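You operate a simulated robot arm through the tools that you are given. There is no shell and no other tool. Be economical: measure what you need, move in short steps, check, and stop when the job is done.

You run a simulated two-armed robot. Do the job below in one go: nothing can be reset, and whatever is moved stays where it is left.

Task
Put two of the delivery signs from the top of the bagging bench on the top of the sorting bench. Take the canister from the top of the bagging bench and leave it in the rear white tray of the bagging bench. Turn the tension dial to 4. Take the stack of large forks on the top of the bagging bench and put it away on the fourth shelf from the bottom of the grey rack. Take the yellow wax block from the top of the bagging bench and put it on the tray of the bag sealer. Fetch the bundle of large forks from the pa carton and set it on the deck of the dolly. Take the blue tray and put it on the top of the bench by the wall. Fetch the grey-band fork stack and set it on the top of the upper carton by the dolly. Put the mould on the top of the grey side table away on the shelf under the hose reel. Switch the brake lever off. Take the steel cup on the front right bay of the cooling rack and put it away on the top of the mould press. Take the brown-band fork bundle and put it on the bed of the tray clamp. Do these in any order. Set down upright: canister, stack of large forks, steel cup. The brake lever goes to its stop.

Only the result counts: the job must be done as asked and must still hold three seconds after the hand-in. Knocking over, shifting, dropping, spilling or breaking anything else fails it.

Robot
Two 6-joint arms with two-finger grippers on one trunk, on a base that drives. Base frame: it is fixed to the floor where the robot stands at the start and does not move with it; the origin is under the middle of the robot, x ahead of it, y to its left, z up; the surface under the hand at the start is at about z = 0.8. Readings come in m, degrees, newtons and seconds.
The left shoulder is at the start at [0.07, 0.176, 1.34], the right one opposite. With the tool pointing down near the work surface each hand reaches from about 0.42 to 0.74 m from the robot's upright axis, wherever it stands, measured 20 degrees to its own side. Places, roughly: bed of the tray clamp (20x29 cm) [4.28, -3.74, 0.82]; blue tray [11.75, 0.75, 0.75]; brake lever [5.8, -2.2, 0.7]; brown-band fork bundle (13x3x3 cm) [1.7, -3.7, 0.8]; bundle of large forks [10.25, 0.5, 1]; canister (9x9x19 cm) [0.5, 0.2, 0.9]; deck of the dolly [6.1, -2.1, 0.4]; delivery sign [0.5, -0.5, 0.75]; fourth shelf of the grey rack [3.1, -4, 1.3]; grey-band fork stack (13x3x3 cm) [9.2, -3.7, 0.8]; mould (15x9x6 cm) [9, -3.7, 0.8]; rear white tray of the bagging bench (24x18 cm) [0.74, -1.6, 0.8]; shelf under the hose reel (38x17 cm) [5.46, 2.22, 0.72]; stack of large forks (16x3x5 cm) [0.8, -0.7, 0.8]; steel cup (7x7x7 cm) [1.1, -3.7, 0.8]; tension dial [1, -0.5, 0.9]; top of the bench by the wall [9.4, 2.3, 0.7]; top of the mould press [10.5, -2.6, 1.6]; top of the sorting bench [-2.2, -1.7, 0.8]; top of the upper carton by the dolly [6.9, -2, 0.6]; tray of the bag sealer [1, -1.1, 0.9]; yellow wax block (8x5x4 cm) [0.6, -0.8, 0.8]. Payload 2.45 kg a hand.
The tool frame of a hand sits at the grasp point between the pads (the TCP): z along the fingers, y along the line on which they close. The tips reach 0.026 m beyond it. The gripper opens to 0.096 m. The gripper's body begins 0.069 m behind the TCP.
Orientation is told as [roll, pitch, yaw] about the base's x, y, z axes, in that order, counted from this pose: with the fingers straight down and closing along the base's y, the tool's x points along the base's -x, its y along +y and its z along -z.

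Tools
- The arms move only by the tool servo_tool. It takes "left_moves", "right_moves" or both (then of equal length, played together; a hand with none holds still); each is a list of rows, each a list of 7 numbers: the turn, a rotation vector about the tool's x, y, z in units of 45 degrees (1.0 is 45 degrees), then the shift along the tool's x, y, z in units of 150 mm (1.0 is 150 mm), then the gripper command, from -1 (fully open) to 1 (shut), values between in proportion. In form: [[rx, ry, rz, dx, dy, dz, gripper], ...]. A call has 1 to 10 rows; each row is the pose to reach, as a shift and turn from the pose commanded when the call began, along the tool's axes at that moment. A call with a number of a shift or a turn outside -1 to 1 is refused whole. Each row takes 0.2 s and may step no farther than 0.05 m and 8.6 degrees from the row before; otherwise, or with a gripper value out of range, the whole call is refused. Where a pose cannot be reached the arm comes as near as it can. A force on the tool above 40 N (or 10 N above the force at the start of the call, whichever is more), or a blocked arm, ends the call early, and 0.2 s more pass. The fingers move at their own pace and stop on an object; they squeeze with about 37 N. The grip force told is the motor's: it shows also when the fingers shut on nothing. Time passes only in rows, and 0.2 s behind the last, so rows that repeat a pose let the fingers close. It gives the time, the measured TCP pose, the force on the tool (base axes), the opening and the grip force at its end, in the units of the frame above (readings bear some noise), with the torque about the TCP (base axes, N m) and any sound that the robot's microphone picked up.
- Cameras (640 x 400 px; columns grow to the right, rows downward): "scene" is now at [0.1214, -0.0082, 1.635]; the picture's right is [-0.18, -0.98, 0.00], its down [-0.81, 0.15, -0.56] and it looks along [0.55, -0.10, -0.83] (base axes); focal length 286 px, centre (320, 200). "left" rides on the left gripper at [0.082, -0.003, -0.098] in its tool frame; the picture's right is [0.04, 1.00, 0.00], its down [-0.73, 0.03, -0.68] and it looks along [-0.68, 0.03, 0.73] (tool axes); focal length 256 px, centre (320, 200). "right" rides on the right gripper at [0.082, 0.003, -0.098] in its tool frame; the picture's right is [-0.04, 1.00, 0.00], its down [-0.73, -0.03, -0.68] and it looks along [-0.68, -0.03, 0.73] (tool axes); focal length 256 px, centre (320, 200). There is no depth. A picture from a camera that has moved, and an enlarged one, comes with that camera's place and axes in the base frame and with its lens. The place of the scene camera against the robot may be out by one fixed shift of up to 0.012 m in any direction.
- camera(camera): a new picture of that camera. No time passes.
- move_column(by): slides the trunk up (or, below 0, down) by that many m; the arms and the scene camera ride with it, the base frame stays. It gives what a move gives, with no picture.
- drive_base(legs): drives the robot by 1 to 6 legs, each [ahead, left, turn to the left] in m, m and degrees, along the robot's own axes; the way and the turn of a leg run together, so that a leg with both is an arc; at most 1.5 m and 180 degrees a leg. The arms and the cameras ride along, it lands a little off, and it stops where it bumps. It gives what a move gives.
- aim_head(pan, tilt): turns the head with the scene camera to pan (to the left, within 86 degrees either way) and tilt (down, from -29 to 69), counted from straight ahead of the robot. It gives what a move gives.
- enlarge(camera, box): a new picture of the part [left, top, right, bottom] of that camera's present view, enlarged. No time passes.
- finish_job(): hands the job in; it is judged then, once.

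Go step by step. Nothing tells you exact positions but the pictures and the camera data: compare them with the known pose of the tool, close in by small moves and look again before you grip or let go. The budget is 567 turns and 370 pictures, counting those below and the enlarged ones. Unless the task says otherwise, let go and move clear before handing in.

The tools are called as name(argument=value, ...) on one line, values as JSON. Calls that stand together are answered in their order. servo_tool: Moves the arms, as the interface text tells. Its arguments: {"type":"object","properties":{"left_moves":{"type":"array"},"right_moves":{"type":"array"}},"required":[]} The other tools are called the same way: move_column (by) slides the trunk up or down; drive_base (legs) drives the base; aim_head (pan, tilt) turns the head that bears the scene camera; camera (camera) takes a picture; enlarge (camera, box) takes an enlarged picture of a part of a camera's view; finish_job () hands the job in.

At the start:

```text
clock: 0.0
left_eef_pos: [0.269, 0.2537, 0.9259]
left_tcp_rot: [-0.4, -0.1, 2.3]
left_wrist_force: [0.2, 0.4, 0.4]
left_moment: [0.0, -0.01, -0.01]
left_gripper_width: 0.096
left_gripper_force: 0.1
right_eef_pos: [0.4159, -0.4523, 1.1219]
right_tcp_rot: [0.0, 0.0, 0.0]
right_wrist_force: [0.4, -0.2, -0.5]
right_moment: [0.01, 0.01, 0.0]
right_gripper_width: 0.096
right_gripper_force: 0.0
trunk travel left (down, up): [-0.824, 0.016]
robot x, y, heading: [-0.0001, 0.0003, -0.0]
head pan, tilt: [-10.6, 55.7]
```

scene: 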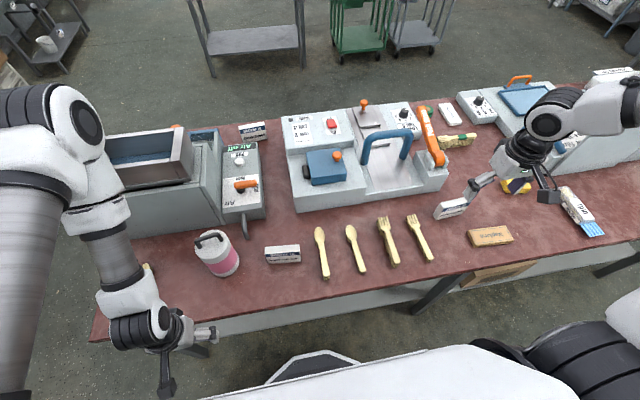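
right: 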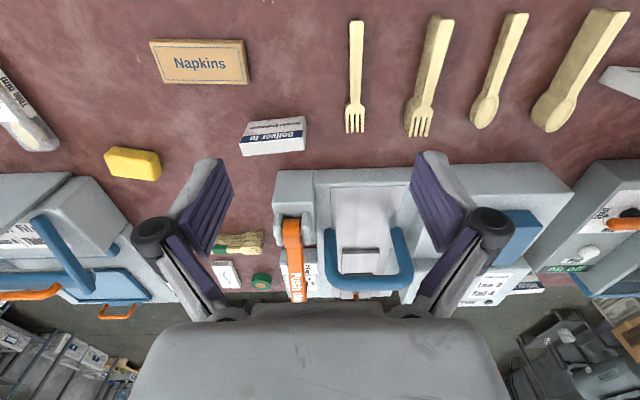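
left: 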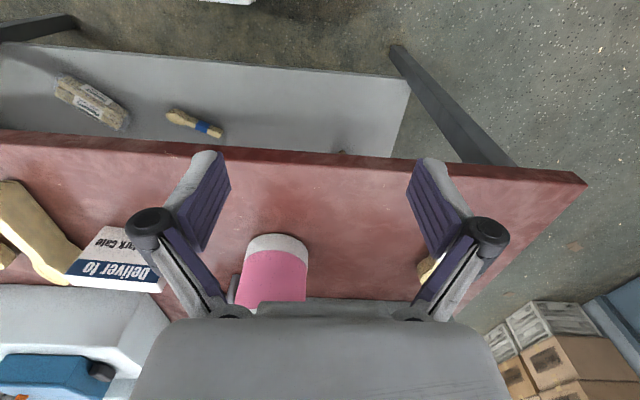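

I see the bagging bench in front with canister, signs, wooden cutlery, wax block; first I'll take enlarged looks to identify things.

enlarge(camera="scene", box=[400, 60, 640, 260])

enlarge(camera="scene", box=[180, 80, 460, 290])

```text
2.00 times, centred on (520, 160) of scene
camera zoom: at [0.1214, -0.0082, 1.635], right [-0.18, -0.98, 0.0], down [-0.81, 0.15, -0.56], along [0.55, -0.1, -0.83], focal length 573 px, centre (-80, 280)
```

zoom: 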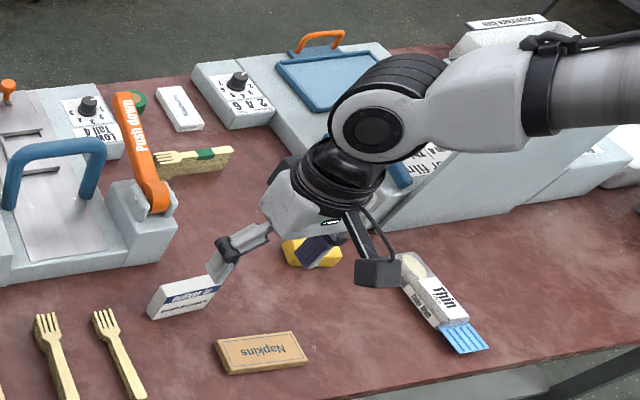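

```text
1.90 times, centred on (320, 185) of scene
camera zoom: at [0.1214, -0.0082, 1.635], right [-0.18, -0.98, 0.0], down [-0.81, 0.15, -0.56], along [0.55, -0.1, -0.83], focal length 546 px, centre (320, 229)
```

zoom: 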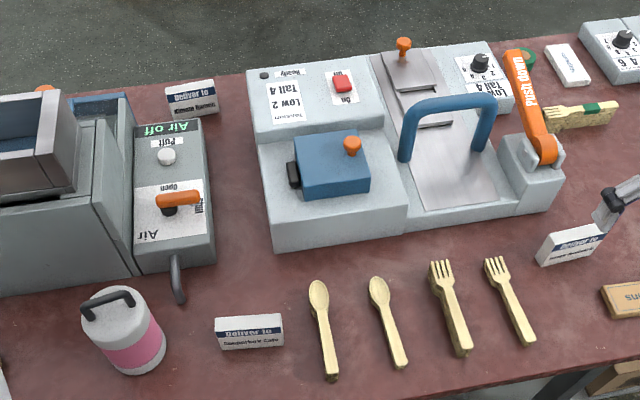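

Wax, green-band fork stack, dial (near [0.97,-0.50]) located roughly. I'll look around the room to map driving lanes.

aim_head(pan=-40, tilt=15)

camera(camera="scene")

aim_head(pan=20, tilt=15)

camera(camera="scene")

aim_head(pan=-86, tilt=30)

camera(camera="scene")

aim_head(pan=0, tilt=69)

camera(camera="scene")

```text
clock: 1.1
left_eef_pos: [0.2687, 0.2532, 0.9255]
left_tcp_rot: [-0.3, 0.0, 2.3]
left_wrist_force: [-0.6, -0.3, -0.6]
left_moment: [0.0, 0.01, -0.02]
left_gripper_width: 0.0958
left_gripper_force: 0.0
right_eef_pos: [0.4144, -0.4517, 1.1225]
right_tcp_rot: [0.0, 0.0, 0.1]
right_wrist_force: [0.2, -0.9, 0.6]
right_moment: [0.0, 0.02, 0.0]
right_gripper_width: 0.0959
right_gripper_force: 0.0
trunk travel left (down, up): [-0.824, 0.016]
robot x, y, heading: [-0.0016, 0.0003, 0.1]
head pan, tilt: [-40.0, 15.0]
```

```text
364 pictures are left
camera scene: at [0.1228, -0.0551, 1.6961], right [-0.64, -0.77, 0.0], down [-0.2, 0.17, -0.97], along [0.74, -0.62, -0.26], focal length 286 px, centre (320, 200)
```

scene: 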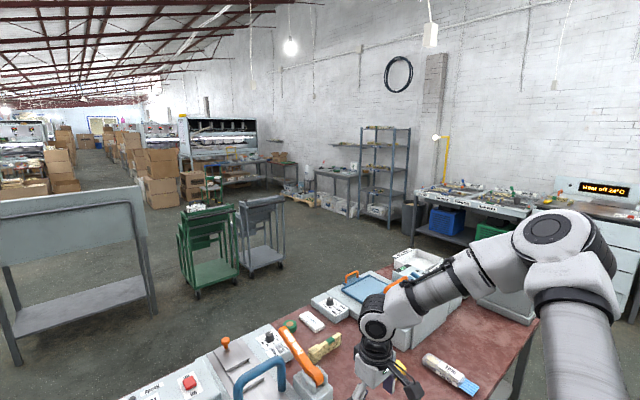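

```text
clock: 2.4
left_eef_pos: [0.2691, 0.253, 0.9252]
left_tcp_rot: [-0.4, 0.0, 2.3]
left_wrist_force: [-0.4, -0.7, 0.7]
left_moment: [-0.01, 0.02, 0.02]
left_gripper_width: 0.0959
left_gripper_force: 0.0
right_eef_pos: [0.416, -0.4518, 1.1222]
right_tcp_rot: [0.0, 0.0, 0.0]
right_wrist_force: [-0.1, 0.2, -0.2]
right_moment: [-0.02, 0.01, 0.01]
right_gripper_width: 0.0958
right_gripper_force: 0.0
trunk travel left (down, up): [-0.824, 0.016]
robot x, y, heading: [-0.0033, -0.0024, 0.2]
head pan, tilt: [20.0, 15.0]
```

```text
363 pictures are left
camera scene: at [0.1391, 0.0367, 1.6961], right [0.34, -0.94, 0.0], down [-0.24, -0.09, -0.97], along [0.91, 0.33, -0.26], focal length 286 px, centre (320, 200)
```

scene: 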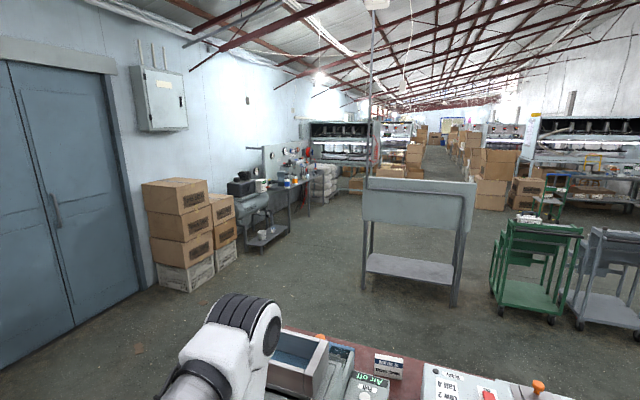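

```text
clock: 4.2
left_eef_pos: [0.2684, 0.2527, 0.9259]
left_tcp_rot: [-0.4, 0.0, 2.3]
left_wrist_force: [-0.3, 1.0, -0.3]
left_moment: [-0.03, 0.01, 0.0]
left_gripper_width: 0.096
left_gripper_force: 0.0
right_eef_pos: [0.4141, -0.4534, 1.122]
right_tcp_rot: [0.0, -0.1, 0.0]
right_wrist_force: [-0.8, -0.5, -0.5]
right_moment: [0.01, -0.02, 0.01]
right_gripper_width: 0.0957
right_gripper_force: 0.0
trunk travel left (down, up): [-0.824, 0.016]
robot x, y, heading: [-0.0006, -0.0016, 0.0]
head pan, tilt: [-85.9, 30.0]
```

```text
362 pictures are left
camera scene: at [0.0577, -0.0854, 1.672], right [-1.0, -0.07, 0.0], down [-0.04, 0.5, -0.87], along [0.06, -0.86, -0.5], focal length 286 px, centre (320, 200)
```

scene: 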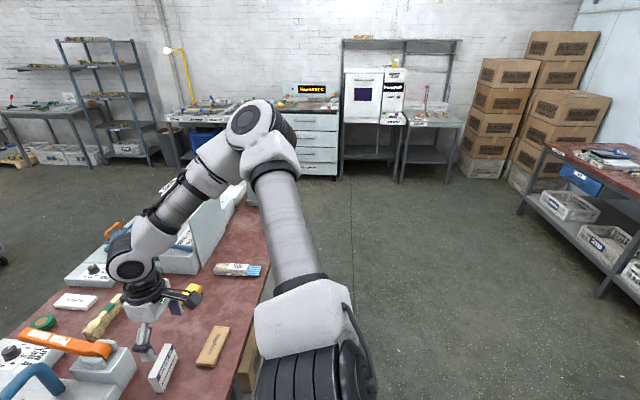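

```text
clock: 5.8
left_eef_pos: [0.2682, 0.2526, 0.9255]
left_tcp_rot: [-0.3, 0.0, 2.3]
left_wrist_force: [0.1, 0.4, -0.2]
left_moment: [-0.04, -0.01, -0.02]
left_gripper_width: 0.0962
left_gripper_force: 0.1
right_eef_pos: [0.4152, -0.4515, 1.1217]
right_tcp_rot: [0.0, 0.1, 0.0]
right_wrist_force: [0.3, -0.4, -0.6]
right_moment: [0.0, -0.02, -0.01]
right_gripper_width: 0.0959
right_gripper_force: 0.1
trunk travel left (down, up): [-0.824, 0.016]
robot x, y, heading: [-0.0027, -0.0005, 0.1]
head pan, tilt: [0.0, 68.8]
```

```text
361 pictures are left
camera scene: at [0.1072, 0.0048, 1.6205], right [0.0, -1.0, 0.0], down [-0.93, 0.0, -0.36], along [0.36, 0.0, -0.93], focal length 286 px, centre (320, 200)
```

scene: 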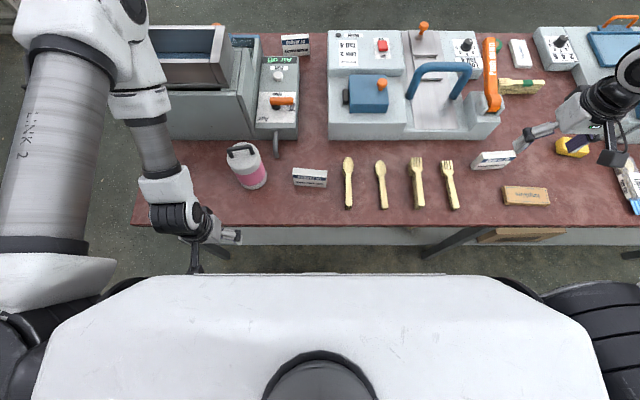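

I have a map now. I'll shift right so that both front signs are reachable, one by each hand, to carry them to the sorting bench.

drive_base(legs=[[0, -0.25, 0]])

enlarge(camera="scene", box=[160, 110, 520, 260])

camera(camera="right")

camera(camera="left")

```text
clock: 7.6
left_eef_pos: [0.2688, 0.005, 0.9252]
left_tcp_rot: [-0.5, 0.0, 2.3]
left_wrist_force: [0.4, -0.5, 0.1]
left_moment: [-0.03, 0.0, 0.03]
left_gripper_width: 0.096
left_gripper_force: 0.1
right_eef_pos: [0.4137, -0.6999, 1.1233]
right_tcp_rot: [-0.1, 0.0, -0.1]
right_wrist_force: [-0.2, -0.7, -0.2]
right_moment: [0.02, -0.02, -0.03]
right_gripper_width: 0.0963
right_gripper_force: 0.0
trunk travel left (down, up): [-0.824, 0.016]
robot x, y, heading: [-0.0011, -0.2472, -0.1]
head pan, tilt: [0.0, 68.8]
```

```text
1.78 times, centred on (340, 185) of scene
camera zoom: at [0.1069, -0.2419, 1.6205], right [0.0, -1.0, 0.0], down [-0.93, 0.0, -0.36], along [0.36, 0.0, -0.93], focal length 509 px, centre (284, 227)
```

zoom: 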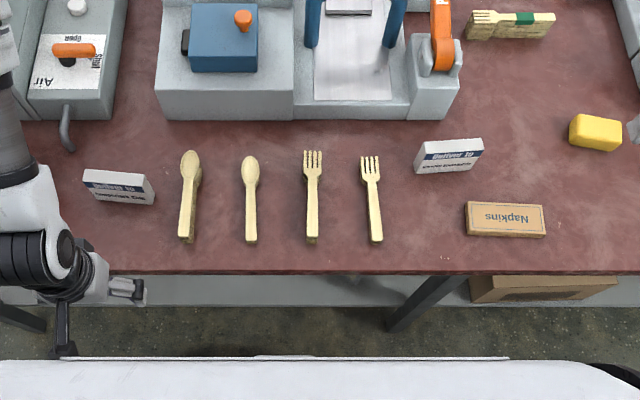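

```text
359 pictures are left
camera right: at [0.3321, -0.6961, 1.2215], right [0.04, 1.0, 0.0], down [0.73, -0.03, 0.68], along [0.68, -0.03, -0.73], focal length 256 px, centre (320, 200)
```

right: 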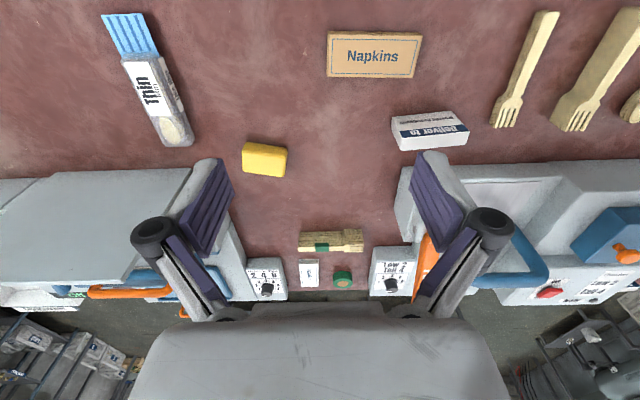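

```text
358 pictures are left
camera left: at [0.1874, 0.0003, 1.0238], right [-0.08, 1.0, -0.01], down [0.73, 0.06, 0.68], along [0.68, 0.05, -0.73], focal length 256 px, centre (320, 200)
```

left: 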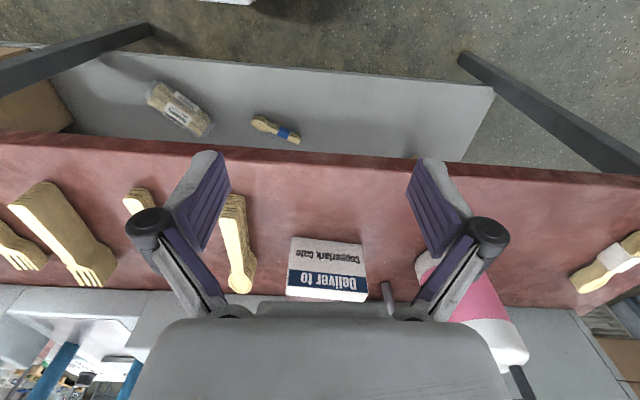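

Signs are blocks ~10.5 cm wide, ~3 cm thick; I'll grip across the thickness, so turn both hands a quarter turn, and raise the left one.

servo_tool(left_moves=[[0, 0, -0.17, 0, 0, -0.17, -1], [0, 0, -0.34, 0, 0, -0.34, -1], [0, 0, -0.5, 0, 0, -0.5, -1], [0, 0, -0.67, 0, 0, -0.67, -1], [0, 0, -0.84, 0, 0, -0.84, -1], [0, 0, -1, 0, 0, -1, -1]], right_moves=[[0, 0, 0.17, 0, 0, 0, -1], [0, 0, 0.34, 0, 0, 0, -1], [0, 0, 0.5, 0, 0, 0, -1], [0, 0, 0.67, 0, 0, 0, -1], [0, 0, 0.84, 0, 0, 0, -1], [0, 0, 1, 0, 0, 0, -1]])

servo_tool(left_moves=[[0, 0, -0.17, 0, 0, 0, -1], [0, 0, -0.34, 0, 0, 0, -1], [0, 0, -0.5, 0, 0, 0, -1], [0, 0, -0.67, 0, 0, 0, -1], [0, 0, -0.84, 0, 0, 0, -1], [0, 0, -0.95, 0, 0, 0, -1]], right_moves=[[0, 0, 0.17, 0, 0, 0, -1], [0, 0, 0.34, 0, 0, 0, -1], [0, 0, 0.5, 0, 0, 0, -1], [0, 0, 0.67, 0, 0, 0, -1], [0, 0, 0.84, 0, 0, 0, -1], [0, 0, 1, 0, 0, 0, -1]])

```text
clock: 9.0
left_eef_pos: [0.3373, 0.0059, 1.0598]
left_tcp_rot: [-0.1, 0.3, 47.3]
left_wrist_force: [-1.2, 0.4, -0.7]
left_moment: [-0.01, -0.03, 0.02]
left_gripper_width: 0.0959
left_gripper_force: 0.0
left hand out of reach, approached as far as the arm can: row 1, 2, 3, 4, 5, 6
right_eef_pos: [0.4125, -0.7016, 1.1219]
right_tcp_rot: [0.0, 0.0, -45.3]
right_wrist_force: [0.4, -0.6, 0.6]
right_moment: [0.0, 0.0, -0.01]
right_gripper_width: 0.0961
right_gripper_force: 0.0
trunk travel left (down, up): [-0.824, 0.016]
robot x, y, heading: [0.0003, -0.2456, -0.2]
head pan, tilt: [0.0, 68.8]
```

```text
clock: 10.4
left_eef_pos: [0.3377, 0.0082, 1.0577]
left_tcp_rot: [0.1, 0.4, 90.0]
left_wrist_force: [0.0, 0.5, 0.7]
left_moment: [-0.02, 0.03, 0.0]
left_gripper_width: 0.0959
left_gripper_force: 0.0
right_eef_pos: [0.4145, -0.6996, 1.1223]
right_tcp_rot: [-0.1, 0.0, -90.1]
right_wrist_force: [1.0, 0.1, 0.9]
right_moment: [-0.03, -0.01, 0.03]
right_gripper_width: 0.0958
right_gripper_force: 0.1
trunk travel left (down, up): [-0.824, 0.016]
robot x, y, heading: [-0.0007, -0.2472, -0.1]
head pan, tilt: [0.0, 68.8]
```

servo_tool(left_moves=[[0, 0, 0, -0.04, -0.2, 0, -1], [0, 0, 0, -0.08, -0.4, 0, -1], [0, 0, 0, -0.12, -0.6, 0, -1], [0, 0, 0, -0.16, -0.8, 0.1, -1], [0, 0, 0, -0.2, -0.967, 0.2, -1], [0, 0, 0, -0.2, -0.967, 0.2, -1]], right_moves=[[0, 0, 0, 0.2, 0.17, 0.13, -1], [0, 0, 0, 0.4, 0.34, 0.27, -1], [0, 0, 0, 0.6, 0.5, 0.4, -1], [0, 0, 0, 0.8, 0.68, 0.53, -1], [0, 0, 0, 1, 0.86, 0.7, -1], [0, 0, 0, 1, 0.86, 0.7, -1]])

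camera(camera="left")

camera(camera="right")

```text
clock: 11.8
left_eef_pos: [0.4802, 0.0362, 1.0298]
left_tcp_rot: [-0.1, 0.2, 89.9]
left_wrist_force: [0.2, -0.3, 0.6]
left_moment: [0.02, -0.01, -0.01]
left_gripper_width: 0.0961
left_gripper_force: 0.0
left hand out of reach, approached as far as the arm can: row 2, 3
right_eef_pos: [0.5407, -0.5507, 1.017]
right_tcp_rot: [0.1, 0.0, -90.0]
right_wrist_force: [-0.9, -1.2, 0.4]
right_moment: [0.0, -0.02, 0.01]
right_gripper_width: 0.0959
right_gripper_force: 0.0
trunk travel left (down, up): [-0.824, 0.016]
robot x, y, heading: [0.0022, -0.2484, 0.1]
head pan, tilt: [0.0, 68.8]
```

```text
357 pictures are left
camera left: at [0.4833, -0.0447, 1.1275], right [-1.0, -0.04, 0.0], down [-0.03, 0.74, 0.67], along [-0.03, 0.67, -0.74], focal length 256 px, centre (320, 200)
```

left: 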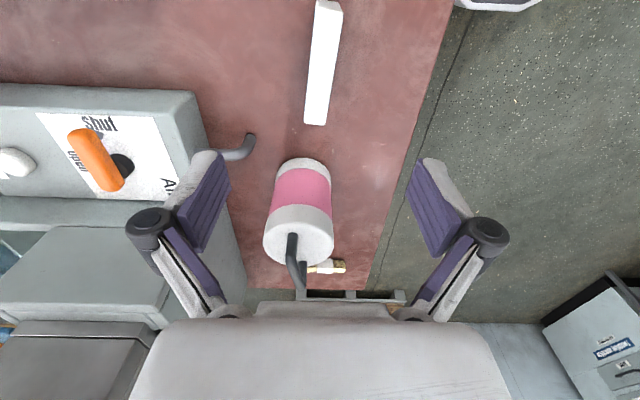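

```text
356 pictures are left
camera right: at [0.545, -0.4696, 1.1159], right [1.0, -0.04, 0.0], down [-0.03, -0.73, 0.68], along [-0.03, -0.68, -0.74], focal length 256 px, centre (320, 200)
```

right: 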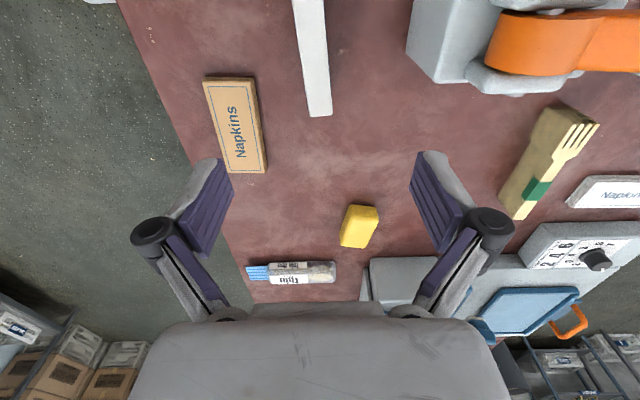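

servo_tool(left_moves=[[0, 0, 0.1, 0, 0, 0.2, -1], [0, 0, 0.155, 0, 0.02, 0.4, -1], [0, 0, 0.155, 0, 0.02, 0.65, -1], [0, 0, 0.155, 0, 0.02, 0.65, -1]], right_moves=[[0, 0, -0.1, 0.127, -0.04, 0.2, -1], [0, 0, -0.155, 0.127, -0.04, 0.4, -1], [0, 0, -0.155, 0.127, -0.04, 0.6, -1], [0, 0, -0.155, 0.127, -0.04, 0.6, -1]])

camera(camera="left")

camera(camera="right")

```text
clock: 12.8
left_eef_pos: [0.4783, 0.0379, 0.9293]
left_tcp_rot: [-0.2, 0.4, 82.9]
left_wrist_force: [0.1, 0.7, -0.1]
left_moment: [-0.01, -0.03, 0.02]
left_gripper_width: 0.0959
left_gripper_force: 0.0
right_eef_pos: [0.538, -0.531, 0.9264]
right_tcp_rot: [0.0, 0.0, -83.2]
right_wrist_force: [0.1, 0.7, 0.3]
right_moment: [-0.01, 0.0, 0.04]
right_gripper_width: 0.0958
right_gripper_force: 0.1
trunk travel left (down, up): [-0.824, 0.016]
robot x, y, heading: [0.0021, -0.2531, -0.1]
head pan, tilt: [0.0, 68.8]
```

```text
355 pictures are left
camera left: at [0.4719, -0.043, 1.0286], right [-1.0, 0.08, 0.0], down [0.06, 0.74, 0.67], along [0.06, 0.67, -0.74], focal length 256 px, centre (320, 200)
```

left: 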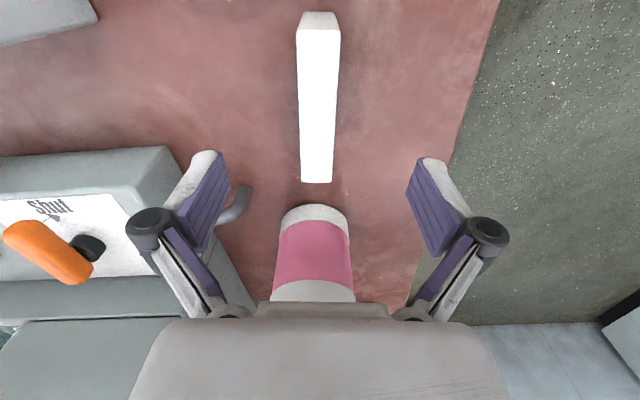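

```text
354 pictures are left
camera right: at [0.5308, -0.4488, 1.0252], right [1.0, 0.08, 0.0], down [0.06, -0.73, 0.68], along [0.05, -0.68, -0.73], focal length 256 px, centre (320, 200)
```

right: 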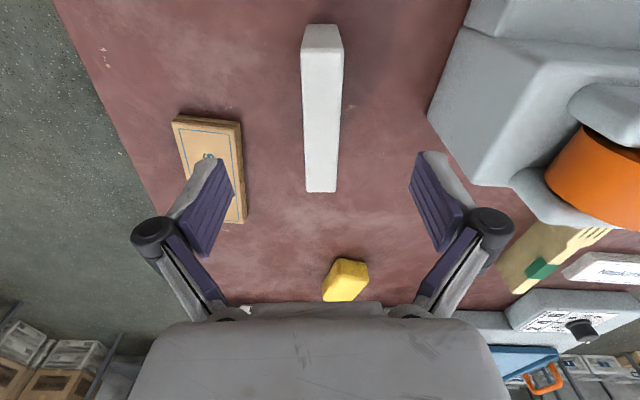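

Both signs are centred between the fingers; descend and grip.

servo_tool(left_moves=[[0, 0, 0, 0, 0, 0.2, -1], [0, 0, 0, 0, 0, 0.4, -1], [0, 0, 0, 0, 0, 0.61, -1], [0, 0, 0, 0, 0, 0.61, -1], [0, 0, 0, 0, 0, 0.61, 1], [0, 0, 0, 0, 0, 0.61, 1], [0, 0, 0, 0, 0, 0.61, 1]], right_moves=[[0, 0, 0, 0, 0, 0.2, -1], [0, 0, 0, 0, 0, 0.4, -1], [0, 0, 0, 0, 0, 0.61, -1], [0, 0, 0, 0, 0, 0.61, -1], [0, 0, 0, 0, 0, 0.61, 1], [0, 0, 0, 0, 0, 0.61, 1], [0, 0, 0, 0, 0, 0.61, 1]])

servo_tool(left_moves=[[0, 0, 0, 0, 0, -0.2, 1], [0, 0, 0, 0, 0, -0.5, 1], [0, 0, 0, 0, 0, -0.8, 1], [0, 0, 0, 0, 0, -1, 1]], right_moves=[[0, 0, 0, 0, 0, -0.2, 1], [0, 0, 0, 0, 0, -0.5, 1], [0, 0, 0, 0, 0, -0.8, 1], [0, 0, 0, 0, 0, -1, 1]])

camera(camera="scene")

```text
clock: 14.4
left_eef_pos: [0.4776, 0.0363, 0.8393]
left_tcp_rot: [-0.2, 0.4, 83.0]
left_wrist_force: [-0.2, -1.8, 1.8]
left_moment: [-0.04, 0.07, 0.03]
left_gripper_width: 0.0233
left_gripper_force: 36.9
right_eef_pos: [0.5368, -0.5302, 0.8358]
right_tcp_rot: [-0.1, 0.0, -83.1]
right_wrist_force: [-0.6, 0.1, 2.9]
right_moment: [-0.03, -0.05, -0.02]
right_gripper_width: 0.0231
right_gripper_force: 37.1
trunk travel left (down, up): [-0.824, 0.016]
robot x, y, heading: [0.0, -0.2476, -0.1]
head pan, tilt: [0.0, 68.8]
```

```text
clock: 15.4
left_eef_pos: [0.4781, 0.0359, 0.9886]
left_tcp_rot: [0.0, 0.3, 83.0]
left_wrist_force: [-0.8, 0.1, -0.7]
left_moment: [-0.01, -0.01, 0.03]
left_gripper_width: 0.0232
left_gripper_force: 36.8
right_eef_pos: [0.5354, -0.5319, 0.9859]
right_tcp_rot: [0.0, 0.0, -83.2]
right_wrist_force: [0.5, 0.7, 0.7]
right_moment: [0.03, -0.01, 0.01]
right_gripper_width: 0.0231
right_gripper_force: 37.0
trunk travel left (down, up): [-0.824, 0.016]
robot x, y, heading: [-0.0003, -0.2481, -0.1]
head pan, tilt: [0.0, 68.8]
```

```text
353 pictures are left
camera scene: at [0.1053, -0.2436, 1.6204], right [0.0, -1.0, 0.0], down [-0.93, 0.0, -0.36], along [0.36, 0.0, -0.93], focal length 286 px, centre (320, 200)
```

scene: 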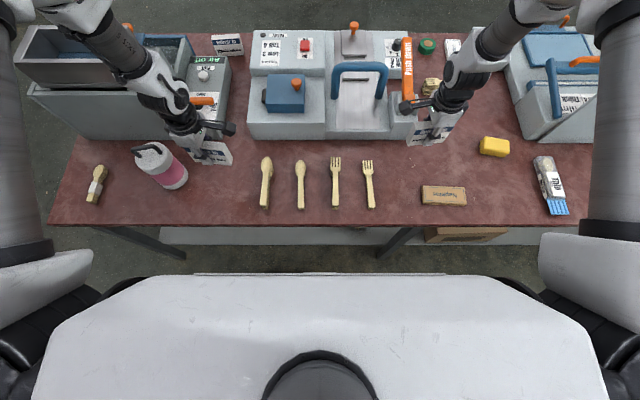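

Both signs are held. Back out, turn right and look at the sorting bench.

drive_base(legs=[[-0.5, 0, 0], [0, 0, -90]])

aim_head(pan=-50, tilt=30)

camera(camera="scene")

```text
clock: 22.2
left_eef_pos: [-0.223, -0.7307, 0.9883]
left_tcp_rot: [-0.1, 0.5, -7.7]
left_wrist_force: [0.2, -0.6, 0.1]
left_moment: [0.02, -0.02, 0.0]
left_gripper_width: 0.0228
left_gripper_force: 36.8
right_eef_pos: [-0.7919, -0.781, 0.9856]
right_tcp_rot: [0.0, 0.1, -173.8]
right_wrist_force: [-0.2, -0.7, -0.9]
right_moment: [-0.05, 0.0, 0.0]
right_gripper_width: 0.0231
right_gripper_force: 37.4
trunk travel left (down, up): [-0.824, 0.016]
robot x, y, heading: [-0.5052, -0.2487, -90.9]
head pan, tilt: [0.0, 68.8]
```

```text
clock: 23.4
left_eef_pos: [-0.2233, -0.7303, 0.9887]
left_tcp_rot: [0.0, 0.4, -7.7]
left_wrist_force: [0.4, 0.2, -1.6]
left_moment: [-0.01, 0.0, -0.01]
left_gripper_width: 0.0232
left_gripper_force: 37.1
right_eef_pos: [-0.7919, -0.7812, 0.9856]
right_tcp_rot: [0.0, 0.0, -173.8]
right_wrist_force: [0.6, 0.3, 0.0]
right_moment: [0.04, 0.01, 0.02]
right_gripper_width: 0.023
right_gripper_force: 36.9
trunk travel left (down, up): [-0.824, 0.016]
robot x, y, heading: [-0.5017, -0.2509, -90.9]
head pan, tilt: [-50.0, 30.0]
```

```text
352 pictures are left
camera scene: at [-0.5719, -0.3505, 1.6719], right [-0.63, 0.77, 0.0], down [0.39, 0.32, -0.87], along [-0.67, -0.55, -0.5], focal length 286 px, centre (320, 200)
```

scene: 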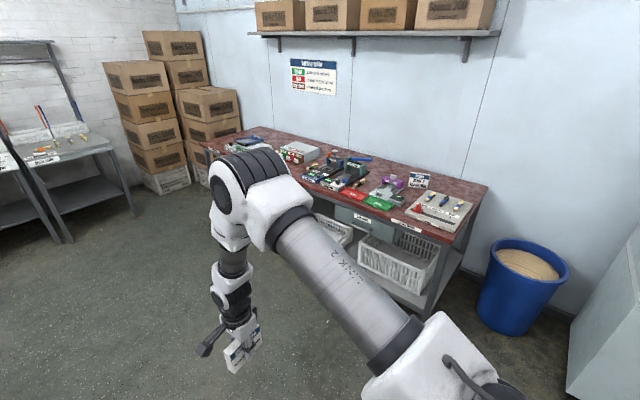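

drive_base(legs=[[1.3, 0, 0], [0, 0, -89], [0.6, 0, 0]])

aim_head(pan=0, tilt=50)

camera(camera="scene")

```text
clock: 36.7
left_eef_pos: [-1.5922, -1.8574, 0.9888]
left_tcp_rot: [-0.2, 0.4, -95.9]
left_wrist_force: [-0.5, -0.3, -0.7]
left_moment: [0.0, 0.0, 0.05]
left_gripper_width: 0.0228
left_gripper_force: 36.8
right_eef_pos: [-1.6604, -1.2914, 0.9866]
right_tcp_rot: [-0.1, 0.0, 98.0]
right_wrist_force: [0.2, 0.1, -0.7]
right_moment: [-0.01, 0.0, 0.05]
right_gripper_width: 0.0232
right_gripper_force: 36.5
trunk travel left (down, up): [-0.824, 0.016]
robot x, y, heading: [-1.1175, -1.5646, -178.8]
head pan, tilt: [-50.0, 30.0]
```

```text
clock: 37.9
left_eef_pos: [-1.5926, -1.8574, 0.988]
left_tcp_rot: [0.0, 0.4, -95.8]
left_wrist_force: [-0.3, 0.6, -1.1]
left_moment: [0.01, -0.04, 0.04]
left_gripper_width: 0.023
left_gripper_force: 37.4
right_eef_pos: [-1.6603, -1.2911, 0.985]
right_tcp_rot: [0.0, 0.0, 98.0]
right_wrist_force: [1.1, 0.7, -0.6]
right_moment: [-0.02, 0.03, 0.01]
right_gripper_width: 0.0227
right_gripper_force: 36.1
trunk travel left (down, up): [-0.824, 0.016]
robot x, y, heading: [-1.1157, -1.5626, -179.0]
head pan, tilt: [0.0, 50.0]
```

```text
351 pictures are left
camera scene: at [-1.2451, -1.5611, 1.6424], right [-0.02, 1.0, 0.0], down [0.77, 0.01, -0.64], along [-0.64, -0.01, -0.77], focal length 286 px, centre (320, 200)
```

scene: 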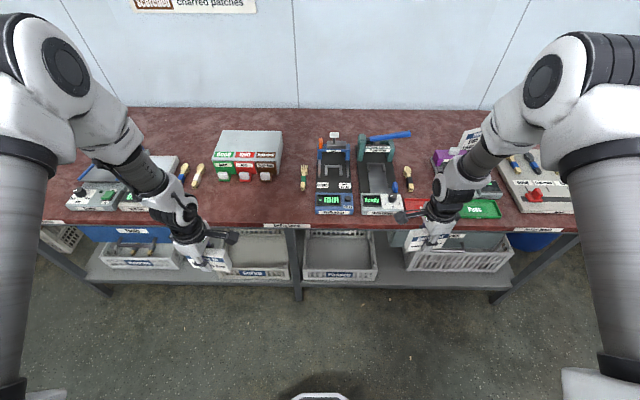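

Free strip at the front of the bench in front of the "Good/…" box. I'll raise the right hand, shift and come closer.

servo_tool(right_moves=[[0, 0, 0, 0, 0, -0.3, 1], [0, 0, 0, 0, 0, -0.6, 1], [0, 0, 0, 0, 0, -0.8, 1]])

drive_base(legs=[[0, 0.25, -1], [0.2, 0, 0]])

camera(camera="scene")

```text
clock: 38.7
left_eef_pos: [-1.5937, -1.8583, 0.9881]
left_tcp_rot: [0.0, 0.3, -95.9]
left_wrist_force: [-0.1, 0.3, -1.2]
left_moment: [0.02, 0.01, -0.01]
left_gripper_width: 0.023
left_gripper_force: 37.0
right_eef_pos: [-1.6614, -1.2907, 1.1062]
right_tcp_rot: [0.0, 0.1, 98.0]
right_wrist_force: [-0.2, -0.2, -1.4]
right_moment: [-0.01, -0.01, -0.01]
right_gripper_width: 0.0228
right_gripper_force: 37.2
trunk travel left (down, up): [-0.824, 0.016]
robot x, y, heading: [-1.1213, -1.5642, -179.0]
head pan, tilt: [0.0, 50.0]
```

```text
clock: 41.7
left_eef_pos: [-1.7918, -2.099, 0.9889]
left_tcp_rot: [-0.1, 0.4, -96.9]
left_wrist_force: [-0.2, -0.8, -0.7]
left_moment: [-0.01, 0.04, -0.02]
left_gripper_width: 0.0232
left_gripper_force: 36.6
right_eef_pos: [-1.8507, -1.5314, 1.1077]
right_tcp_rot: [0.1, 0.0, 97.1]
right_wrist_force: [0.7, 0.3, -0.8]
right_moment: [-0.01, 0.02, 0.0]
right_gripper_width: 0.0229
right_gripper_force: 36.9
trunk travel left (down, up): [-0.824, 0.016]
robot x, y, heading: [-1.3157, -1.8155, -180.1]
head pan, tilt: [0.0, 50.0]
```

```text
350 pictures are left
camera scene: at [-1.438, -1.8084, 1.6428], right [0.0, 1.0, 0.0], down [0.76, 0.0, -0.64], along [-0.64, 0.0, -0.76], focal length 286 px, centre (320, 200)
```

scene: 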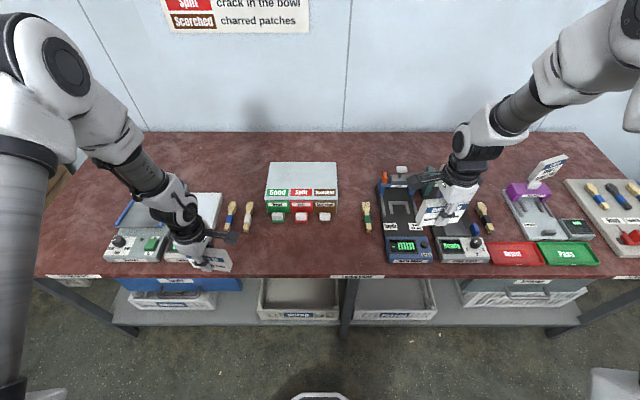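

servo_tool(right_moves=[[0, 0, 0, 0.25, 0.17, 0, 1], [0, 0, 0, 0.5, 0.34, 0, 1], [0, 0, 0, 0.75, 0.51, 0, 1], [0, 0, 0, 1, 0.68, 0, 1], [0, 0, 0, 1, 0.68, 0, 1]])

servo_tool(right_moves=[[0, 0, 0, 0.18, 0, 0.2, 1], [0, 0, 0, 0.18, 0, 0.5, 1], [0, 0, 0, 0.18, 0, 0.8, 1], [0, 0, 0, 0.18, 0, 1, 1], [0, 0, 0, 0.18, 0, 1, 1]])

camera(camera="right")

camera(camera="scene")

```text
clock: 42.9
left_eef_pos: [-1.7942, -2.099, 0.989]
left_tcp_rot: [0.0, 0.5, -96.9]
left_wrist_force: [-0.6, 0.2, -0.6]
left_moment: [0.01, -0.01, -0.03]
left_gripper_width: 0.023
left_gripper_force: 37.8
right_eef_pos: [-1.9344, -1.6932, 1.1061]
right_tcp_rot: [0.0, 0.1, 97.0]
right_wrist_force: [0.3, 0.2, 0.2]
right_moment: [-0.04, 0.03, 0.01]
right_gripper_width: 0.023
right_gripper_force: 36.9
trunk travel left (down, up): [-0.824, 0.016]
robot x, y, heading: [-1.3156, -1.8151, -180.1]
head pan, tilt: [0.0, 50.0]
```

```text
clock: 44.1
left_eef_pos: [-1.7955, -2.0992, 0.9883]
left_tcp_rot: [-0.1, 0.4, -96.9]
left_wrist_force: [0.0, 0.4, -0.8]
left_moment: [-0.02, -0.01, 0.04]
left_gripper_width: 0.0227
left_gripper_force: 37.1
right_eef_pos: [-1.9327, -1.721, 0.9558]
right_tcp_rot: [0.0, -0.1, 97.0]
right_wrist_force: [0.5, -0.5, -0.2]
right_moment: [0.02, -0.03, 0.02]
right_gripper_width: 0.0229
right_gripper_force: 37.1
trunk travel left (down, up): [-0.824, 0.016]
robot x, y, heading: [-1.3177, -1.8126, -180.0]
head pan, tilt: [0.0, 50.0]
```

```text
349 pictures are left
camera right: at [-1.925, -1.8013, 1.0544], right [-1.0, -0.08, 0.0], down [-0.06, 0.73, 0.68], along [-0.06, 0.68, -0.73], focal length 256 px, centre (320, 200)
```

right: 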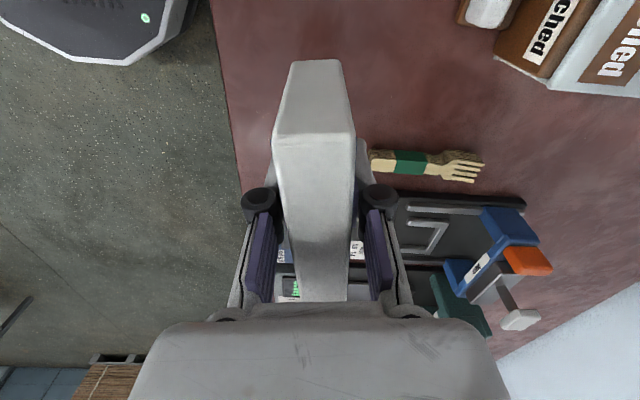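

```text
348 pictures are left
camera scene: at [-1.4414, -1.8088, 1.6424], right [0.0, 1.0, 0.0], down [0.77, 0.0, -0.64], along [-0.64, 0.0, -0.77], focal length 286 px, centre (320, 200)
```

scene: 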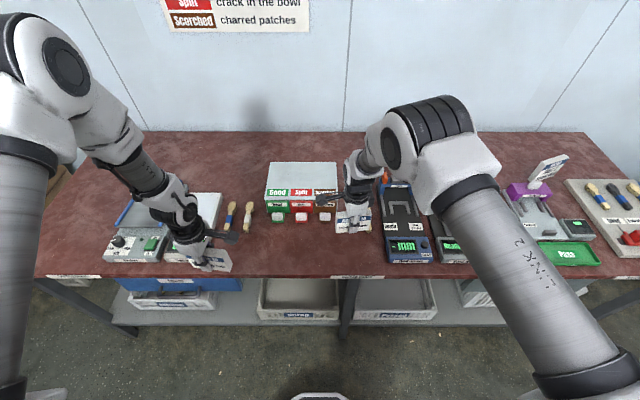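

servo_tool(right_moves=[[0, 0, 0, 0.07, -0.13, 0.2, 1], [0, 0, 0, 0.07, -0.13, 0.5, 1], [0, 0, 0, 0.07, -0.13, 0.73, 1], [0, 0, 0, 0.07, -0.13, 0.78, 1], [0, 0, 0, 0.07, -0.13, 0.78, 1]])

```text
clock: 45.3
left_eef_pos: [-1.7941, -2.0987, 0.9879]
left_tcp_rot: [0.0, 0.4, -96.9]
left_wrist_force: [0.1, -0.1, -0.7]
left_moment: [0.02, 0.0, 0.04]
left_gripper_width: 0.0229
left_gripper_force: 37.1
right_eef_pos: [-1.9109, -1.7283, 0.8392]
right_tcp_rot: [0.0, 0.1, 97.0]
right_wrist_force: [-0.4, 0.3, -0.7]
right_moment: [0.01, 0.05, 0.03]
right_gripper_width: 0.0228
right_gripper_force: 36.7
trunk travel left (down, up): [-0.824, 0.016]
robot x, y, heading: [-1.3171, -1.8123, -180.2]
head pan, tilt: [0.0, 50.0]
```

Not yet touching; lower in tiny steps.

servo_tool(right_moves=[[0, 0, 0, 0, 0, 0.03, 1], [0, 0, 0, 0, 0, 0.03, 1]])

enlarge(camera="scene", box=[270, 170, 420, 280])

```text
clock: 45.9
left_eef_pos: [-1.7936, -2.1001, 0.988]
left_tcp_rot: [-0.1, 0.4, -96.8]
left_wrist_force: [0.1, -0.4, 0.2]
left_moment: [-0.01, 0.02, 0.02]
left_gripper_width: 0.0233
left_gripper_force: 36.9
right_eef_pos: [-1.912, -1.7274, 0.8367]
right_tcp_rot: [0.1, 0.0, 97.0]
right_wrist_force: [-1.1, 0.4, 11.5]
right_moment: [-0.15, -0.03, -0.06]
right_gripper_width: 0.0231
right_gripper_force: 37.1
trunk travel left (down, up): [-0.824, 0.016]
robot x, y, heading: [-1.3117, -1.8142, -180.0]
head pan, tilt: [0.0, 50.0]
```

```text
3.64 times, centred on (345, 225) of scene
camera zoom: at [-1.44, -1.8091, 1.6428], right [0.0, 1.0, 0.0], down [0.77, 0.0, -0.64], along [-0.64, 0.0, -0.77], focal length 1042 px, centre (229, 109)
```

zoom: 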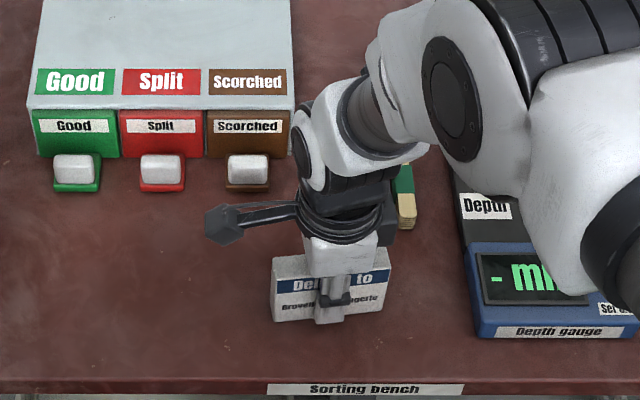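

servo_tool(right_moves=[[0, 0, 0, 0, 0, -0.01, -0.2], [0, 0, 0, 0, 0, -0.01, -0.2], [0, 0, 0, 0, 0, -0.01, -0.2], [0, 0, 0, 0, 0, -0.3, -0.2], [0, 0, 0, 0, 0, -0.6, -0.2], [0, 0, 0, 0, 0, -0.9, -0.2], [0, 0, 0, 0, 0, -1, -0.2]])

servo_tool(right_moves=[[0, 0, 0, 0, 0, -0.3, -0.2], [0, 0, 0, 0, 0, -0.6, -0.2], [0, 0, 0, -0.25, -0.1, -0.8, -0.2], [0, 0, 0, -0.5, -0.2, -0.8, -0.2], [0, 0, 0, -0.75, -0.3, -0.8, -0.2], [0, 0, 0, -1, -0.4, -0.8, -0.2]])

camera(camera="scene")

```text
clock: 47.5
left_eef_pos: [-1.7949, -2.0997, 0.9889]
left_tcp_rot: [0.1, 0.4, -96.9]
left_wrist_force: [0.1, 1.1, -0.1]
left_moment: [0.01, 0.0, 0.01]
left_gripper_width: 0.0232
left_gripper_force: 36.7
right_eef_pos: [-1.9114, -1.7297, 0.9858]
right_tcp_rot: [0.1, 0.0, 97.0]
right_wrist_force: [-0.1, -0.2, 0.1]
right_moment: [0.02, -0.01, -0.02]
right_gripper_width: 0.0576
right_gripper_force: 0.0
trunk travel left (down, up): [-0.824, 0.016]
robot x, y, heading: [-1.317, -1.8103, -180.2]
head pan, tilt: [0.0, 50.0]
```

```text
refused: row 3 steps farther than a row can; nothing moved
```

```text
346 pictures are left
camera scene: at [-1.4415, -1.8091, 1.6424], right [0.0, 1.0, 0.0], down [0.77, 0.0, -0.64], along [-0.64, 0.0, -0.77], focal length 286 px, centre (320, 200)
```

scene: 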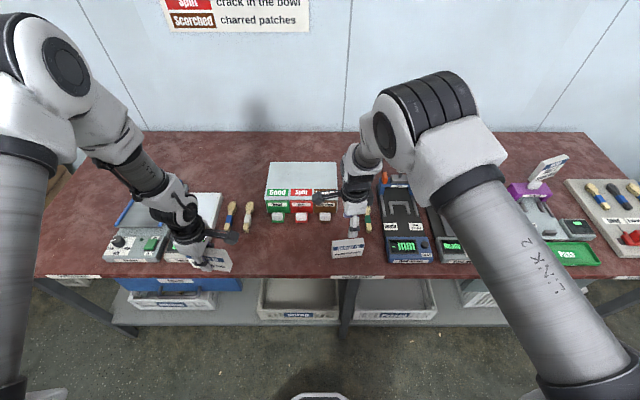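

servo_tool(right_moves=[[0, 0, 0, 0, 0, -0.3, -0.2], [0, 0, 0, 0, 0, -0.6, -0.2], [0, 0, 0, -0.2, -0.1, -0.7, -0.2], [0, 0, 0, -0.45, -0.2, -0.7, -0.2], [0, 0, 0, -0.7, -0.3, -0.7, -0.2], [0, 0, 0, -0.95, -0.4, -0.7, -0.2]])

servo_tool(left_moves=[[0, 0, 0, 0.25, -0.2, 0, 1], [0, 0, 0, 0.5, -0.4, 0, 1], [0, 0, 0, 0.75, -0.6, 0, 1], [0, 0, 0, 1, -0.8, 0, 1], [0, 0, 0, 1, -0.95, 0, 1], [0, 0, 0, 1, -0.95, 0, 1]])

servo_tool(left_moves=[[0, 0, 0, 0.15, 0, 0.2, 1], [0, 0, 0, 0.15, 0, 0.5, 1], [0, 0, 0, 0.15, 0, 0.8, 1], [0, 0, 0, 0.15, 0, 0.95, 1], [0, 0, 0, 0.15, 0, 0.95, 1]])

camera(camera="scene")

```text
clock: 48.9
left_eef_pos: [-1.7941, -2.0978, 0.9892]
left_tcp_rot: [0.0, 0.3, -96.9]
left_wrist_force: [0.1, 0.5, -0.6]
left_moment: [-0.06, 0.0, 0.01]
left_gripper_width: 0.0232
left_gripper_force: 37.2
right_eef_pos: [-1.8678, -1.578, 1.088]
right_tcp_rot: [0.0, 0.1, 97.1]
right_wrist_force: [0.7, 0.5, -0.8]
right_moment: [-0.01, 0.0, 0.02]
right_gripper_width: 0.0577
right_gripper_force: 0.0
trunk travel left (down, up): [-0.824, 0.016]
robot x, y, heading: [-1.3132, -1.8153, -180.1]
head pan, tilt: [0.0, 50.0]
```

```text
clock: 50.3
left_eef_pos: [-1.8864, -1.9986, 0.9134]
left_tcp_rot: [-4.2, -6.6, -96.6]
left_wrist_force: [0.1, -0.9, -1.1]
left_moment: [0.07, 0.01, -0.04]
left_gripper_width: 0.0229
left_gripper_force: 36.6
left hand out of reach, approached as far as the arm can: row 1, 2, 3, 4, 5, 6
right_eef_pos: [-1.8649, -1.5843, 1.0917]
right_tcp_rot: [0.1, -0.3, 97.2]
right_wrist_force: [0.9, -0.7, 1.2]
right_moment: [0.04, 0.04, -0.02]
right_gripper_width: 0.0577
right_gripper_force: 0.0
trunk travel left (down, up): [-0.824, 0.016]
robot x, y, heading: [-1.317, -1.8138, -179.7]
head pan, tilt: [0.0, 50.0]
```

```text
clock: 51.0
left_eef_pos: [-1.893, -1.9819, 0.8285]
left_tcp_rot: [-4.4, -7.4, -96.7]
left_wrist_force: [33.9, 7.4, 58.1]
left_moment: [0.64, -2.05, -0.06]
left_gripper_width: 0.023
left_gripper_force: 37.5
right_eef_pos: [-1.8611, -1.5793, 1.0907]
right_tcp_rot: [0.3, 0.1, 97.0]
right_wrist_force: [0.1, -0.5, -0.1]
right_moment: [0.01, -0.06, -0.01]
right_gripper_width: 0.0579
right_gripper_force: 0.2
trunk travel left (down, up): [-0.824, 0.016]
robot x, y, heading: [-1.3147, -1.8131, -180.0]
head pan, tilt: [0.0, 50.0]
stopped in row 3 (left hand): the force on the tool passed its limit at 174 N (the readings are from after the stop); the commanded pose is now the measured one
```

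```text
345 pictures are left
camera scene: at [-1.4313, -1.8071, 1.6435], right [0.0, 1.0, 0.0], down [0.76, 0.0, -0.65], along [-0.65, 0.0, -0.76], focal length 286 px, centre (320, 200)
```

scene: 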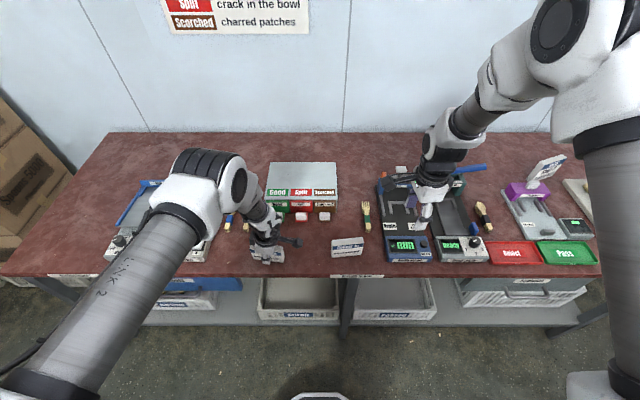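

The left arm ran out of reach and tipped; I'll lift a bit and level the hand.

servo_tool(left_moves=[[0, 0, 0, 0, 0, -0.2, 1], [-0.05, 0.08, 0, 0, 0, -0.3, 1], [-0.098, 0.164, 0, 0, 0, -0.3, 1], [-0.098, 0.164, 0, 0, 0, -0.3, 1]])

camera(camera="left")

```text
clock: 52.0
left_eef_pos: [-1.8976, -1.9776, 0.8596]
left_tcp_rot: [-3.5, -5.6, -96.8]
left_wrist_force: [0.6, -0.2, -0.3]
left_moment: [-0.02, 0.01, 0.05]
left_gripper_width: 0.0231
left_gripper_force: 37.7
left hand out of reach, approached as far as the arm can: row 2, 3, 4
right_eef_pos: [-1.8695, -1.5802, 1.0873]
right_tcp_rot: [-0.1, 0.0, 97.0]
right_wrist_force: [-0.6, 0.3, 0.3]
right_moment: [-0.01, -0.03, -0.01]
right_gripper_width: 0.0576
right_gripper_force: 0.2
trunk travel left (down, up): [-0.824, 0.016]
robot x, y, heading: [-1.3154, -1.8122, -180.0]
head pan, tilt: [0.0, 50.0]
```

```text
344 pictures are left
camera left: at [-1.8832, -1.8871, 0.9496], right [0.99, -0.08, -0.06], down [-0.01, -0.67, 0.74], along [-0.11, -0.74, -0.67], focal length 256 px, centre (320, 200)
```

left: 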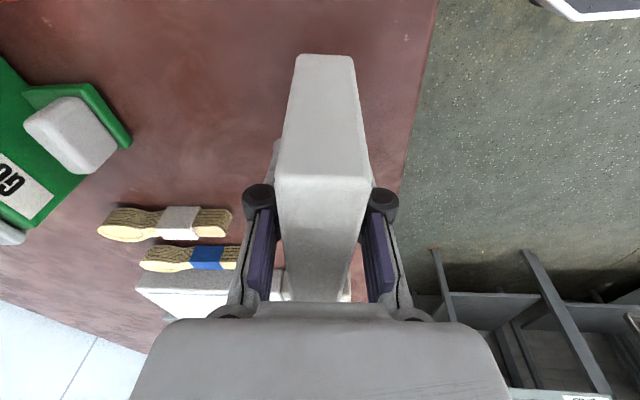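

servo_tool(left_moves=[[0, 0, 0, 0, 0, -0.3, 1], [0, 0, 0, 0, 0, -0.6, 1], [0, 0, 0, -0.2, 0, -0.8, 1], [-0.04, 0.06, 0, -0.4, 0.1, -0.85, 1], [-0.078, 0.124, 0, -0.67, 0.2, -0.85, 1], [-0.078, 0.124, 0, -0.8, 0.3, -0.85, 1], [-0.078, 0.124, 0, -0.8, 0.3, -0.85, 1]])

drive_base(legs=[[0, -0.15, 0]])

camera(camera="scene")

```text
clock: 53.6
left_eef_pos: [-1.8411, -2.1088, 0.9943]
left_tcp_rot: [-0.2, -0.5, -97.0]
left_wrist_force: [0.9, 0.2, -1.0]
left_moment: [0.0, 0.0, 0.0]
left_gripper_width: 0.0229
left_gripper_force: 36.7
left hand out of reach, approached as far as the arm can: row 1, 2, 3, 4, 5, 6, 7
right_eef_pos: [-1.8686, -1.5778, 1.0864]
right_tcp_rot: [0.0, 0.0, 97.0]
right_wrist_force: [-0.9, -0.2, 0.5]
right_moment: [-0.02, 0.01, 0.0]
right_gripper_width: 0.0577
right_gripper_force: 0.1
trunk travel left (down, up): [-0.824, 0.016]
robot x, y, heading: [-1.316, -1.8136, -180.2]
head pan, tilt: [0.0, 50.0]
```

```text
clock: 55.0
left_eef_pos: [-1.8406, -1.9634, 0.9947]
left_tcp_rot: [-0.2, -0.3, -97.0]
left_wrist_force: [-0.7, -0.5, -1.1]
left_moment: [0.05, -0.06, -0.03]
left_gripper_width: 0.023
left_gripper_force: 37.1
right_eef_pos: [-1.8682, -1.4329, 1.0879]
right_tcp_rot: [-0.1, 0.0, 97.0]
right_wrist_force: [-0.1, -0.4, 0.4]
right_moment: [0.01, 0.02, -0.01]
right_gripper_width: 0.0576
right_gripper_force: 0.0
trunk travel left (down, up): [-0.824, 0.016]
robot x, y, heading: [-1.3114, -1.6671, 179.8]
head pan, tilt: [0.0, 50.0]
```

```text
343 pictures are left
camera scene: at [-1.442, -1.6637, 1.6424], right [0.0, 1.0, 0.0], down [0.77, 0.0, -0.64], along [-0.64, 0.0, -0.77], focal length 286 px, centre (320, 200)
```

scene: 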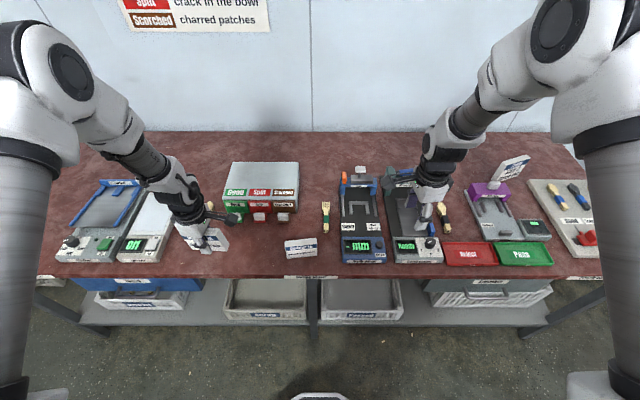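

servo_tool(left_moves=[[0, 0, 0, 0.05, -0.15, 0.15, 1], [0, 0, 0, 0.1, -0.3, 0.3, 1], [0, 0, 0, 0.16, -0.45, 0.5, 1], [0, 0, 0, 0.16, -0.49, 0.66, 1], [0, 0, 0, 0.16, -0.49, 0.66, 1]])

enlarge(camera="scene", box=[130, 150, 350, 290])

```text
clock: 56.2
left_eef_pos: [-1.8802, -1.9434, 0.8925]
left_tcp_rot: [-1.3, -3.7, -96.8]
left_wrist_force: [0.8, 0.2, -1.0]
left_moment: [0.03, 0.02, -0.02]
left_gripper_width: 0.0229
left_gripper_force: 37.3
left hand out of reach, approached as far as the arm can: row 1, 2, 3, 4, 5
right_eef_pos: [-1.8682, -1.4316, 1.0876]
right_tcp_rot: [0.0, -0.2, 97.0]
right_wrist_force: [0.4, -0.1, 0.4]
right_moment: [0.02, 0.03, -0.01]
right_gripper_width: 0.0574
right_gripper_force: 0.0
trunk travel left (down, up): [-0.824, 0.016]
robot x, y, heading: [-1.3154, -1.6649, 179.9]
head pan, tilt: [0.0, 50.0]
```

```text
2.86 times, centred on (240, 220) of scene
camera zoom: at [-1.4412, -1.6617, 1.6425], right [0.0, 1.0, 0.0], down [0.77, 0.0, -0.64], along [-0.64, 0.0, -0.77], focal length 818 px, centre (549, 143)
```

zoom: 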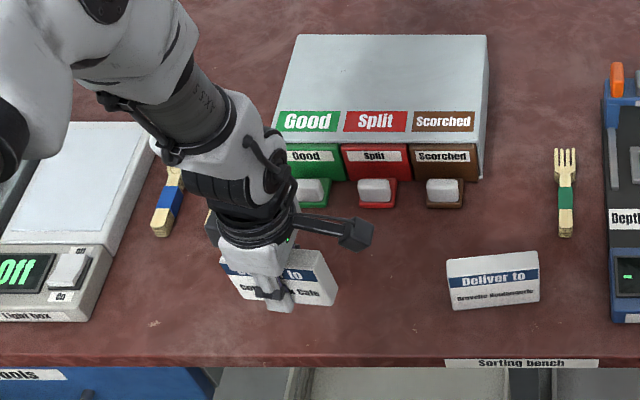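

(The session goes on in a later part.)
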